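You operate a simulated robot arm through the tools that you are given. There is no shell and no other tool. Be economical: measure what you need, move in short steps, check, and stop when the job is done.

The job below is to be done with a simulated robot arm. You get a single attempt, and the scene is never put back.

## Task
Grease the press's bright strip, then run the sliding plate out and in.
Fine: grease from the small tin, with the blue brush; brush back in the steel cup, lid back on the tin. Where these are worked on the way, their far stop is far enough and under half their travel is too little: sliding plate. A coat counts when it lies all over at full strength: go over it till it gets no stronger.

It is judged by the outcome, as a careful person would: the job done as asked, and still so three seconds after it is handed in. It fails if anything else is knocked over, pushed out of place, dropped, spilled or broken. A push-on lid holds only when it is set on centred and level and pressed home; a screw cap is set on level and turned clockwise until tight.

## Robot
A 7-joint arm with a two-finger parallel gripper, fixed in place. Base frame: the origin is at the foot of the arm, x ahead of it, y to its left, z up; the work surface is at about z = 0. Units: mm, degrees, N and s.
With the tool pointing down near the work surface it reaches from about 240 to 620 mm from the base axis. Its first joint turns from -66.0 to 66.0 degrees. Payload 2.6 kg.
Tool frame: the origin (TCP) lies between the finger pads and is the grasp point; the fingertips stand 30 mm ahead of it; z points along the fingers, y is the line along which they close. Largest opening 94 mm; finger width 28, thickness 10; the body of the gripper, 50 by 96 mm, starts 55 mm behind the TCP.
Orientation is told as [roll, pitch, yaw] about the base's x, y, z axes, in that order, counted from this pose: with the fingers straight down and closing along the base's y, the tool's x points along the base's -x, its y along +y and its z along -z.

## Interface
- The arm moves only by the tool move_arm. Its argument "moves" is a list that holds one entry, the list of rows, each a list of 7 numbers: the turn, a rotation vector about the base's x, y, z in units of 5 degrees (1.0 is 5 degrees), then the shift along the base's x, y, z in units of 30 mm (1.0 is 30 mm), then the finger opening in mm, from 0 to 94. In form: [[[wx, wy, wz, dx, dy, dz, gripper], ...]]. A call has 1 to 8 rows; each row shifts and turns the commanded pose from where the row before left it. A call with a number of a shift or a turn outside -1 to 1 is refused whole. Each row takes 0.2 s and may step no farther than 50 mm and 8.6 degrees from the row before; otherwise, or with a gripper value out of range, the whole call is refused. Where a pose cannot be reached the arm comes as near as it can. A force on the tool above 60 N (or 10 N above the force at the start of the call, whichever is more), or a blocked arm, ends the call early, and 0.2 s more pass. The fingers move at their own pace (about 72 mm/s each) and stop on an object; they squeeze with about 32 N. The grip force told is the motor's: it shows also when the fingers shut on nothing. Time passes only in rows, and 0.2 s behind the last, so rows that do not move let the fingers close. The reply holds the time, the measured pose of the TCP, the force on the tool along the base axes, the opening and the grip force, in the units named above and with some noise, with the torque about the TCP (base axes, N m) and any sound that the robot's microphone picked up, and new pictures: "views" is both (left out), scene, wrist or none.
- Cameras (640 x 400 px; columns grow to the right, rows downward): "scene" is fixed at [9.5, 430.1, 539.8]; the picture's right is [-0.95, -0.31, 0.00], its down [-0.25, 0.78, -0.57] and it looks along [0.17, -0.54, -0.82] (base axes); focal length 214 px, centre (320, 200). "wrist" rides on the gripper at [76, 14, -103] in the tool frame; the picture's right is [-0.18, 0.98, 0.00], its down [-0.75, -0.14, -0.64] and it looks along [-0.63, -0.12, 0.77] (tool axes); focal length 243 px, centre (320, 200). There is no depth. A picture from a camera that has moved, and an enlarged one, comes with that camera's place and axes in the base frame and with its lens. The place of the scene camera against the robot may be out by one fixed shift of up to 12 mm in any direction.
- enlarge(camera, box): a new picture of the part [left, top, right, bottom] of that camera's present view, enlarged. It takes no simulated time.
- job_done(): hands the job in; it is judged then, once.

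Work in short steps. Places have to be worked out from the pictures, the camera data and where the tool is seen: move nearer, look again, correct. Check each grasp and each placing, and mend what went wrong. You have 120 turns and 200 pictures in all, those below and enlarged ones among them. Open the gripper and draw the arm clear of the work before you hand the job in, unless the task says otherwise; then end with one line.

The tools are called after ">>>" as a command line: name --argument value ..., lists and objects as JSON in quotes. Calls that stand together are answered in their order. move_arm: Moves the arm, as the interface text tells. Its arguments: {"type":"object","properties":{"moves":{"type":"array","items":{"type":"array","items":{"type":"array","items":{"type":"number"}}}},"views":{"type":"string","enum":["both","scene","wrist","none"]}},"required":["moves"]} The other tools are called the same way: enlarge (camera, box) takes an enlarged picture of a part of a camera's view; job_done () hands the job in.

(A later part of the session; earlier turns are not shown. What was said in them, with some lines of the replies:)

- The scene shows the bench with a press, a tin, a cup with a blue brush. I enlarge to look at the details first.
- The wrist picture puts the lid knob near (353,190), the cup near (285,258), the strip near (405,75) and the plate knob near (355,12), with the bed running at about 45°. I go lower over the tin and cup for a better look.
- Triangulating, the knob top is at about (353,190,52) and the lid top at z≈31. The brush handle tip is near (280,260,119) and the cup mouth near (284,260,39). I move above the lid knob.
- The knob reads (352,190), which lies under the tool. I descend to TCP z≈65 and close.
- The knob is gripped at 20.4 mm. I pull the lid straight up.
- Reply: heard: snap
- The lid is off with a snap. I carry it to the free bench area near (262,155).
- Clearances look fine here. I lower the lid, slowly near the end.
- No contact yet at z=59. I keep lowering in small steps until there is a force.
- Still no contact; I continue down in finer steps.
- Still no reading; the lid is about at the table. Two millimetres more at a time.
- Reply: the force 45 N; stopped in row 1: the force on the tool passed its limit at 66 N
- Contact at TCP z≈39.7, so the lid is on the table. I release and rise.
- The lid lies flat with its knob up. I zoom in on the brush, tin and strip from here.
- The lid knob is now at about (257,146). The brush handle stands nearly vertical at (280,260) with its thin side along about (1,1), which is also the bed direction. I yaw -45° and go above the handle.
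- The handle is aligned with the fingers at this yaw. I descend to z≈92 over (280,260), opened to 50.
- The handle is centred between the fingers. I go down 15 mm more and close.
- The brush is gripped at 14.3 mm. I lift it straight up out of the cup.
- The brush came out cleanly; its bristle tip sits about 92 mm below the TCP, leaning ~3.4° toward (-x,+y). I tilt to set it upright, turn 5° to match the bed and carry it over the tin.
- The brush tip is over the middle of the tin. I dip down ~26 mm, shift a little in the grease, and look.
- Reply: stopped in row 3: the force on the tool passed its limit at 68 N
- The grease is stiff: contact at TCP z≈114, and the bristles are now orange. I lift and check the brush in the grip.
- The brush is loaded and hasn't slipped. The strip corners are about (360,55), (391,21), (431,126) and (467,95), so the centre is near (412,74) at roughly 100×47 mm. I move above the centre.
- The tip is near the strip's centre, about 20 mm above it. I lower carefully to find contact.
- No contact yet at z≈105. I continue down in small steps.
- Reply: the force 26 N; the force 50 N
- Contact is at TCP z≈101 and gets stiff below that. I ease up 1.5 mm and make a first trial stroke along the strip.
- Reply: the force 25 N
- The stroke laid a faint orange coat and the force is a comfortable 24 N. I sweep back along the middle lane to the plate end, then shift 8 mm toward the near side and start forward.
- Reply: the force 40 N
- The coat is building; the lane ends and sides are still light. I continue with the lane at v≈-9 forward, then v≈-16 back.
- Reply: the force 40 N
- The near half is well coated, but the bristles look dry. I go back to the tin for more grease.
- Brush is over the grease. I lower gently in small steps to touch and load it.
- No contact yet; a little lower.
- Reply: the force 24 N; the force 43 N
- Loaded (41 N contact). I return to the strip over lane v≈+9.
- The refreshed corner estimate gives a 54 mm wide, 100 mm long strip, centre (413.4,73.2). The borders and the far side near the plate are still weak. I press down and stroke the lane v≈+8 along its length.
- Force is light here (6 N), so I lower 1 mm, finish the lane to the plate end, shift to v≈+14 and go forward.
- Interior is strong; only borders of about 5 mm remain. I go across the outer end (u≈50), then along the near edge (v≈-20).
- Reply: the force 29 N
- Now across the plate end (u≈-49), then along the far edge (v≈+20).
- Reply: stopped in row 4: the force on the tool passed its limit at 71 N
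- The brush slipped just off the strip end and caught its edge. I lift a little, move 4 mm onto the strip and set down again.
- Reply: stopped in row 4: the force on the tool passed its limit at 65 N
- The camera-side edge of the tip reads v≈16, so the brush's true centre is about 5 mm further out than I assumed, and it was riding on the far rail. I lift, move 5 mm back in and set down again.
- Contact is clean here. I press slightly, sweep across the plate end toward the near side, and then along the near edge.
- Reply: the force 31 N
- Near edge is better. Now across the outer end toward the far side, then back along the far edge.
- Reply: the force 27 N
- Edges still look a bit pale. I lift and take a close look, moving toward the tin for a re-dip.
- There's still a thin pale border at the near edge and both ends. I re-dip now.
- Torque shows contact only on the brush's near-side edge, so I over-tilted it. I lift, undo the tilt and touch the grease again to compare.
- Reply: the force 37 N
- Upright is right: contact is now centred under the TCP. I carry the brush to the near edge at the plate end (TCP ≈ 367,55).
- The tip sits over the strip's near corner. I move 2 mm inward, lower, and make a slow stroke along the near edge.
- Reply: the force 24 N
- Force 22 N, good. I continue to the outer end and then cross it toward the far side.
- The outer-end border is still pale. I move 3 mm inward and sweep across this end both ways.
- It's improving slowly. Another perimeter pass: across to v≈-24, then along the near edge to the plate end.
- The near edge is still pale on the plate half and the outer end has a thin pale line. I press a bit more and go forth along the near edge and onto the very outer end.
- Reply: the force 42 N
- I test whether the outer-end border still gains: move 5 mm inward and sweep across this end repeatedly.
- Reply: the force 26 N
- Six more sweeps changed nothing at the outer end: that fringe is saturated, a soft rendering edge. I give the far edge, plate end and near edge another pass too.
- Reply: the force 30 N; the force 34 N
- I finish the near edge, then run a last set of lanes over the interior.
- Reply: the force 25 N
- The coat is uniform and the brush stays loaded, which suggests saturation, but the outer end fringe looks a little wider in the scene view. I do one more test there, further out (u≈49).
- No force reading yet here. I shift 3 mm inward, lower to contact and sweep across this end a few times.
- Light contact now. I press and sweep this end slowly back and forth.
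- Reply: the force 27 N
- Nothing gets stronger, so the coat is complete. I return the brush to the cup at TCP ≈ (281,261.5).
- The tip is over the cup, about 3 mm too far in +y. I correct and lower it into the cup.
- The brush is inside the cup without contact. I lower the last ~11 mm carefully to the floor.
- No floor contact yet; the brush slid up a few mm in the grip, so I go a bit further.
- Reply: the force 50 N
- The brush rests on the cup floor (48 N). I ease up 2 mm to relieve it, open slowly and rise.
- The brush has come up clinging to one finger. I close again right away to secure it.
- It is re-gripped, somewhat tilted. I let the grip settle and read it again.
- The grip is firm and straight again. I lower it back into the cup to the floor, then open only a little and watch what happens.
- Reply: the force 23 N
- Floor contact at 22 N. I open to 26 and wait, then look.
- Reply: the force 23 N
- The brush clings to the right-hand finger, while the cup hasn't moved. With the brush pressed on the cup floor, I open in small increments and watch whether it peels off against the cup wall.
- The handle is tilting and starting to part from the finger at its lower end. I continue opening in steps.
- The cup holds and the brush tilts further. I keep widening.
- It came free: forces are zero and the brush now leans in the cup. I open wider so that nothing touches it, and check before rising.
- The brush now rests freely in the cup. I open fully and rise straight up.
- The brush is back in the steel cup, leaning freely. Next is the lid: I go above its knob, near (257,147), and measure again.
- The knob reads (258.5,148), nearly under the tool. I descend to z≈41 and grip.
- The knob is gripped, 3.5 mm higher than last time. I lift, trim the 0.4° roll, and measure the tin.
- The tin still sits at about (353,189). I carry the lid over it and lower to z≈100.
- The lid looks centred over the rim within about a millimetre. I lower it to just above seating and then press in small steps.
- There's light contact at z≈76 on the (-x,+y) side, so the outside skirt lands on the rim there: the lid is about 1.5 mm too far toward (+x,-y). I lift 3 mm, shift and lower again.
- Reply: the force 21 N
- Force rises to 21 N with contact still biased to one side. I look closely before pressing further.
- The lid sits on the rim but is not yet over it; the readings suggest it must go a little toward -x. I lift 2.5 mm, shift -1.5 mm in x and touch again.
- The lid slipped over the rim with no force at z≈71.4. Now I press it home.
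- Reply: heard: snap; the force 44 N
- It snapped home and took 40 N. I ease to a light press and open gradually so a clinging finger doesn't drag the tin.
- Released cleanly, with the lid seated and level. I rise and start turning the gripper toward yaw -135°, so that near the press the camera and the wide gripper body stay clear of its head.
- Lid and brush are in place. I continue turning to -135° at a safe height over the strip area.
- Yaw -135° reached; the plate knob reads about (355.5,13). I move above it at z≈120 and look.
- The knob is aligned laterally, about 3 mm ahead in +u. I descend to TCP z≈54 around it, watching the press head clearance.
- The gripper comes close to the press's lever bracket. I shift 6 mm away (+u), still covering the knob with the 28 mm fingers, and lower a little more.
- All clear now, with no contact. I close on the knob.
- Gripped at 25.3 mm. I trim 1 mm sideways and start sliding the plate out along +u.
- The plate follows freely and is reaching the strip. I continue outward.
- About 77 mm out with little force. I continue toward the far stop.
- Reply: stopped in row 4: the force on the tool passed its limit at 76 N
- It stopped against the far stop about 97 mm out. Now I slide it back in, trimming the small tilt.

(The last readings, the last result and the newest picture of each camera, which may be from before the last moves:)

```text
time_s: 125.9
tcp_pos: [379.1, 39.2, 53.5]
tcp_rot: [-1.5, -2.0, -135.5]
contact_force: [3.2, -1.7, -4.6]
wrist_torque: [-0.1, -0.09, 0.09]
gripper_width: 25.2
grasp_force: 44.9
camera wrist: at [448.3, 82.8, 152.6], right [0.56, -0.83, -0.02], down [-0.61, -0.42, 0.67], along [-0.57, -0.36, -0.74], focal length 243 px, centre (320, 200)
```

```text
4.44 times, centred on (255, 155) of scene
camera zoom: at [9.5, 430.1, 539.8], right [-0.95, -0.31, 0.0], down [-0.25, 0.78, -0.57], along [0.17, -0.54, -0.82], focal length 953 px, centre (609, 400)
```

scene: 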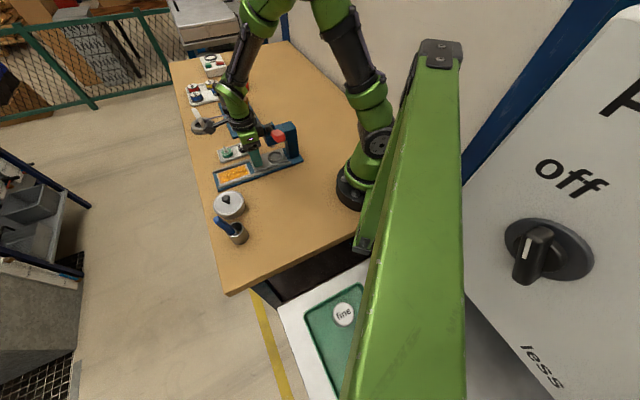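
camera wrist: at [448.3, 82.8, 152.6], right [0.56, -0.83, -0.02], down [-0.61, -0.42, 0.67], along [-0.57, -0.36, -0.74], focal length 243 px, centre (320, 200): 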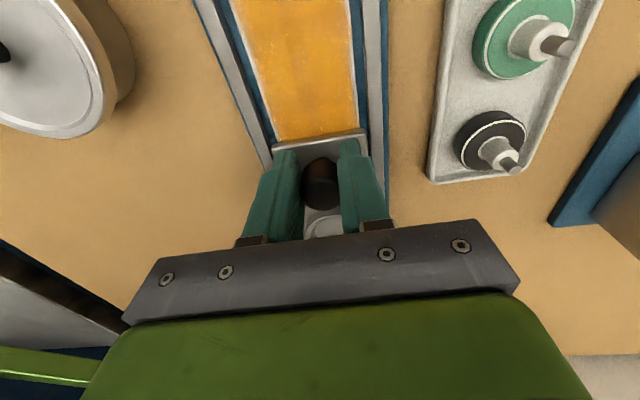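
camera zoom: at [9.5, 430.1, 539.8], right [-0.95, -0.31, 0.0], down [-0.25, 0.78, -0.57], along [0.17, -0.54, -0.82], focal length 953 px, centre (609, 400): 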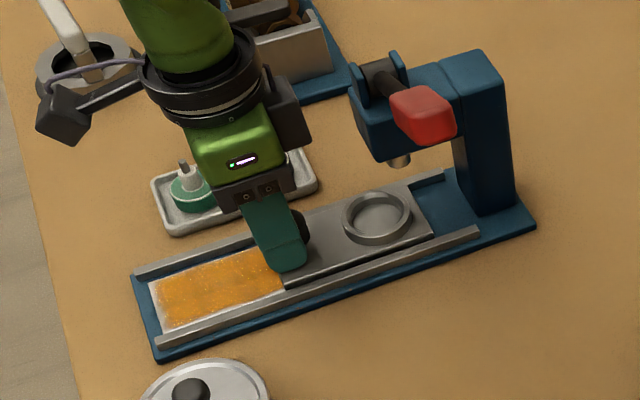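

Sliding in well; ~28 mm remain. I correct the tilt (my trim went the wrong way) and go on slowly to the inner stop.

>>> move_arm --moves '[[[0.03, -0.25, 0, -0.1, -0.1, 0, 10], [0.04, -0.24, 0, -0.15, -0.15, 0, 10], [0, 0, 0, -0.2, -0.2, 0, 10], [0, 0, 0, -0.15, -0.15, 0, 10], [0, 0, 0, -0.05, -0.05, 0, 10]]]' --views "wrist"

>>> enlarge --camera "scene" --box '[200, 110, 310, 200]'

```text
time_s: 127.1
tcp_pos: [361.5, 21.9, 52.6]
tcp_rot: [-0.1, 0.2, -135.6]
contact_force: [-3.8, 3.6, 24.1]
wrist_torque: [-0.03, 0.35, 0.15]
gripper_width: 25.2
grasp_force: 44.9
camera wrist: at [424.9, 63.5, 156.2], right [0.56, -0.83, 0.0], down [-0.64, -0.43, 0.64], along [-0.53, -0.35, -0.77], focal length 243 px, centre (320, 200)
```

wrist: 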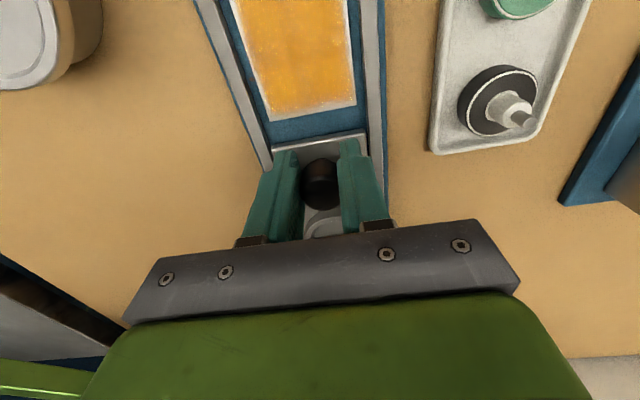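

```text
4.44 times, centred on (255, 155) of scene
camera zoom: at [9.4, 430.1, 539.8], right [-0.95, -0.31, 0.0], down [-0.25, 0.78, -0.57], along [0.17, -0.54, -0.82], focal length 953 px, centre (609, 400)
```

zoom: 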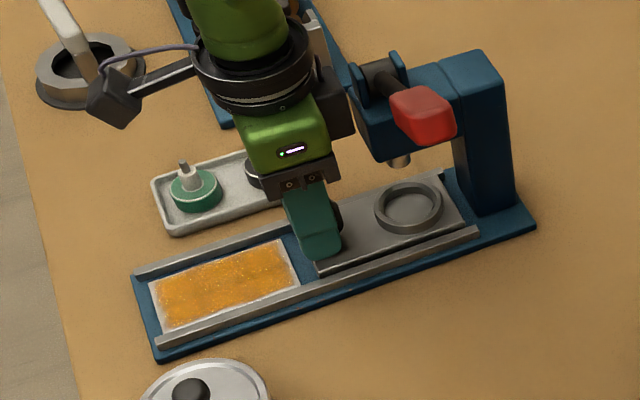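

Almost in. I push the last few mm gently until it meets the inner stop.

>>> move_arm --moves '[[[0, 0, 0, -0.05, -0.05, 0.02, 10], [0, 0, 0, -0.04, -0.04, 0.01, 10], [0, 0, 0, 0, 0, 0, 10]]]' --views "none"

>>> move_arm --moves '[[[0, 0, 0, -0.05, -0.05, 0, 10], [0, 0, 0, 0, 0, 0, 10]]]' --views "wrist"

```text
time_s: 127.9
tcp_pos: [358.8, 20.2, 53.8]
tcp_rot: [0.0, 0.2, -135.1]
contact_force: [27.3, 19.7, -24.4]
wrist_torque: [0.54, -0.71, 0.09]
gripper_width: 25.8
grasp_force: 45.2
```

```text
time_s: 128.5
tcp_pos: [357.9, 19.3, 54.5]
tcp_rot: [-0.1, 0.4, -135.3]
contact_force: [26.4, 24.8, -13.6]
wrist_torque: [0.46, -0.59, 0.02]
gripper_width: 25.3
grasp_force: 45.2
camera wrist: at [422.2, 61.3, 158.0], right [0.56, -0.83, 0.0], down [-0.64, -0.43, 0.64], along [-0.53, -0.35, -0.77], focal length 243 px, centre (320, 200)
```

wrist: 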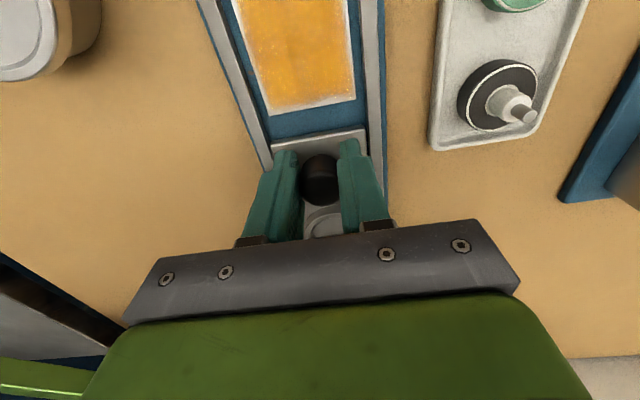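

The inner stop is met (36 N) at the starting position. I relieve the push, open and rise.

>>> move_arm --moves '[[[0, 0, 0, 0.04, 0.04, -0.01, 10], [0, 0, 0, 0, 0, 0, 32], [0, 0, 0, 0, 0, 0, 42], [0, 0, 0, 0, 0, 0, 55], [0, 0, 0, 0, 0, 0, 55]]]' --views "wrist"

>>> move_arm --moves '[[[0, 0, 0, 0.05, 0.05, 0.5, 55], [0, 0, 0, 0.1, 0.1, 1, 55], [0, 0, 0, 0.3, 0.3, 1, 55], [0, 0, 0, 0.3, 0.3, 1, 55], [0, 0, 0, 0.5, 0.5, 1, 55], [0, 0, 0, 0.5, 0.5, 0.5, 55]]]' --views "both"

>>> enlarge --camera "scene" --box '[200, 110, 310, 250]'

>>> enlarge --camera "scene" --box '[205, 150, 265, 200]'

```text
time_s: 129.7
tcp_pos: [356.4, 17.4, 52.6]
tcp_rot: [-0.2, -0.1, -135.6]
contact_force: [-0.1, 0.3, 0.1]
wrist_torque: [0.0, -0.02, -0.01]
gripper_width: 55.3
grasp_force: 0.0
camera wrist: at [421.7, 59.6, 155.3], right [0.56, -0.83, 0.0], down [-0.63, -0.43, 0.64], along [-0.54, -0.36, -0.77], focal length 243 px, centre (320, 200)
```

wrist: 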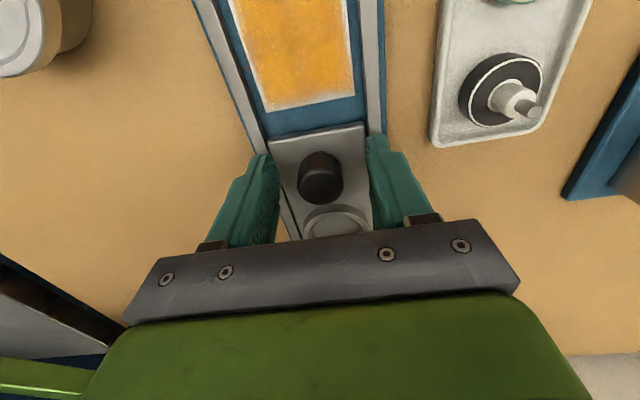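

```text
time_s: 131.1
tcp_pos: [411.2, 72.2, 204.8]
tcp_rot: [0.0, -0.1, -135.5]
contact_force: [-0.7, 0.4, 0.1]
wrist_torque: [0.0, -0.01, -0.03]
gripper_width: 55.0
grasp_force: 0.0
camera wrist: at [474.5, 114.3, 306.5], right [0.56, -0.83, 0.0], down [-0.64, -0.43, 0.64], along [-0.53, -0.36, -0.77], focal length 243 px, centre (320, 200)
```

scene: 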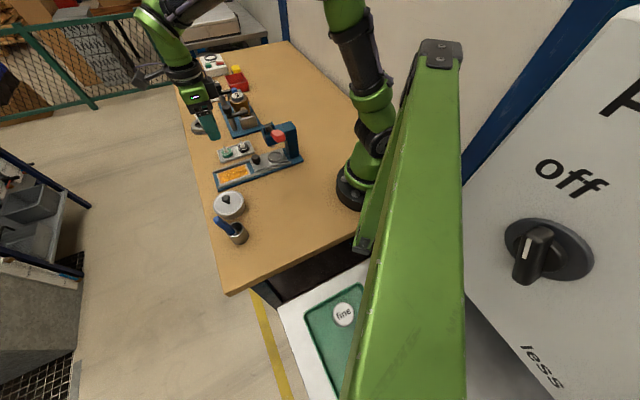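
wrist: 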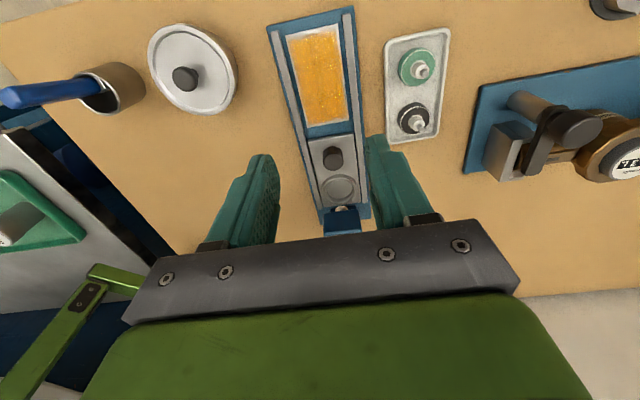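

```text
2.86 times, centred on (255, 180) of scene
camera zoom: at [9.5, 430.1, 539.8], right [-0.95, -0.31, 0.0], down [-0.25, 0.78, -0.57], along [0.17, -0.54, -0.82], focal length 613 px, centre (506, 257)
```

zoom: 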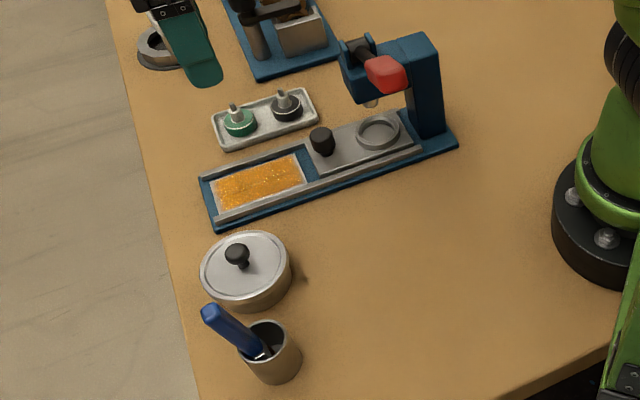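

```text
8.00 times, centred on (235, 175) of scene
camera zoom: at [9.5, 430.1, 539.8], right [-0.95, -0.31, 0.0], down [-0.25, 0.78, -0.57], along [0.17, -0.54, -0.82], focal length 1716 px, centre (1000, 400)
```

zoom: 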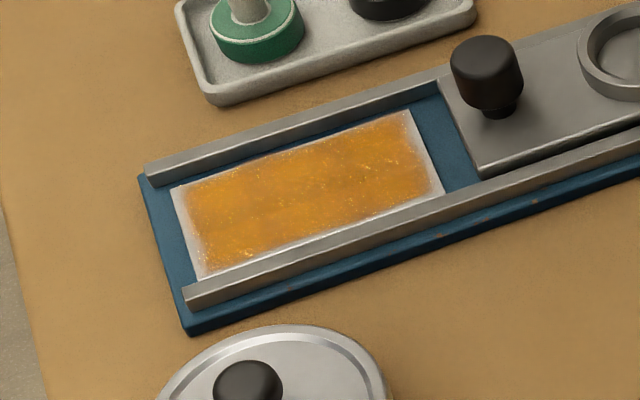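

Everything looks in place: plate in, strip coated, lid on, brush in cup. I check a small dark mark on the bench beside the tin.

>>> enlarge --camera "scene" --box '[200, 180, 270, 245]'

>>> enlarge --camera "wrist" --box '[0, 10, 250, 160]'

```text
6.15 times, centred on (235, 212) of scene
camera zoom: at [9.5, 430.1, 539.8], right [-0.95, -0.31, 0.0], down [-0.25, 0.78, -0.57], along [0.17, -0.54, -0.82], focal length 1320 px, centre (843, 123)
```

zoom: 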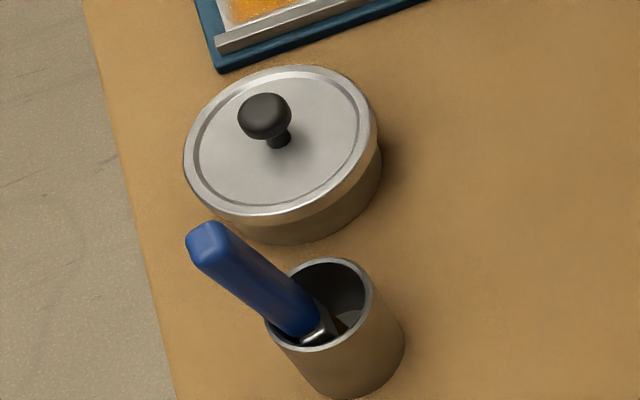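

```text
2.56 times, centred on (125, 85) of wrist
camera zoom: at [474.5, 114.3, 306.5], right [0.56, -0.83, 0.0], down [-0.64, -0.43, 0.64], along [-0.53, -0.36, -0.77], focal length 621 px, centre (819, 494)
```

zoom: 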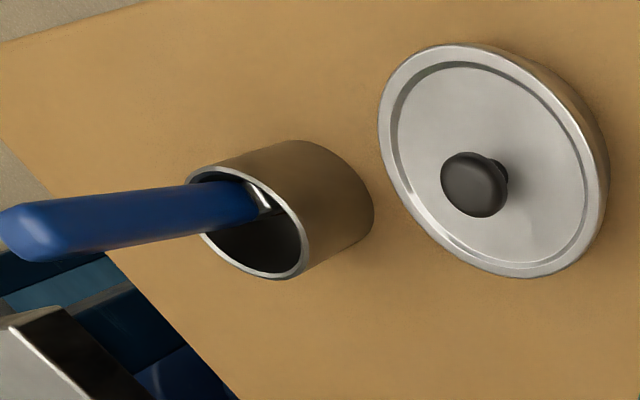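

The bench is clean, the lid is level and home, and the brush is at rest in its cup. The gripper is open and clear of the work, so I hand the job in.

>>> job_done

```text
The job is handed in.
```

The bright strip is greased until it got no stronger. A thin pale fringe stayed at its edges and further strokes did not change it. The sliding plate went out to its far stop and back in, the brush is back in the steel cup, and the lid is pressed home on the tin.
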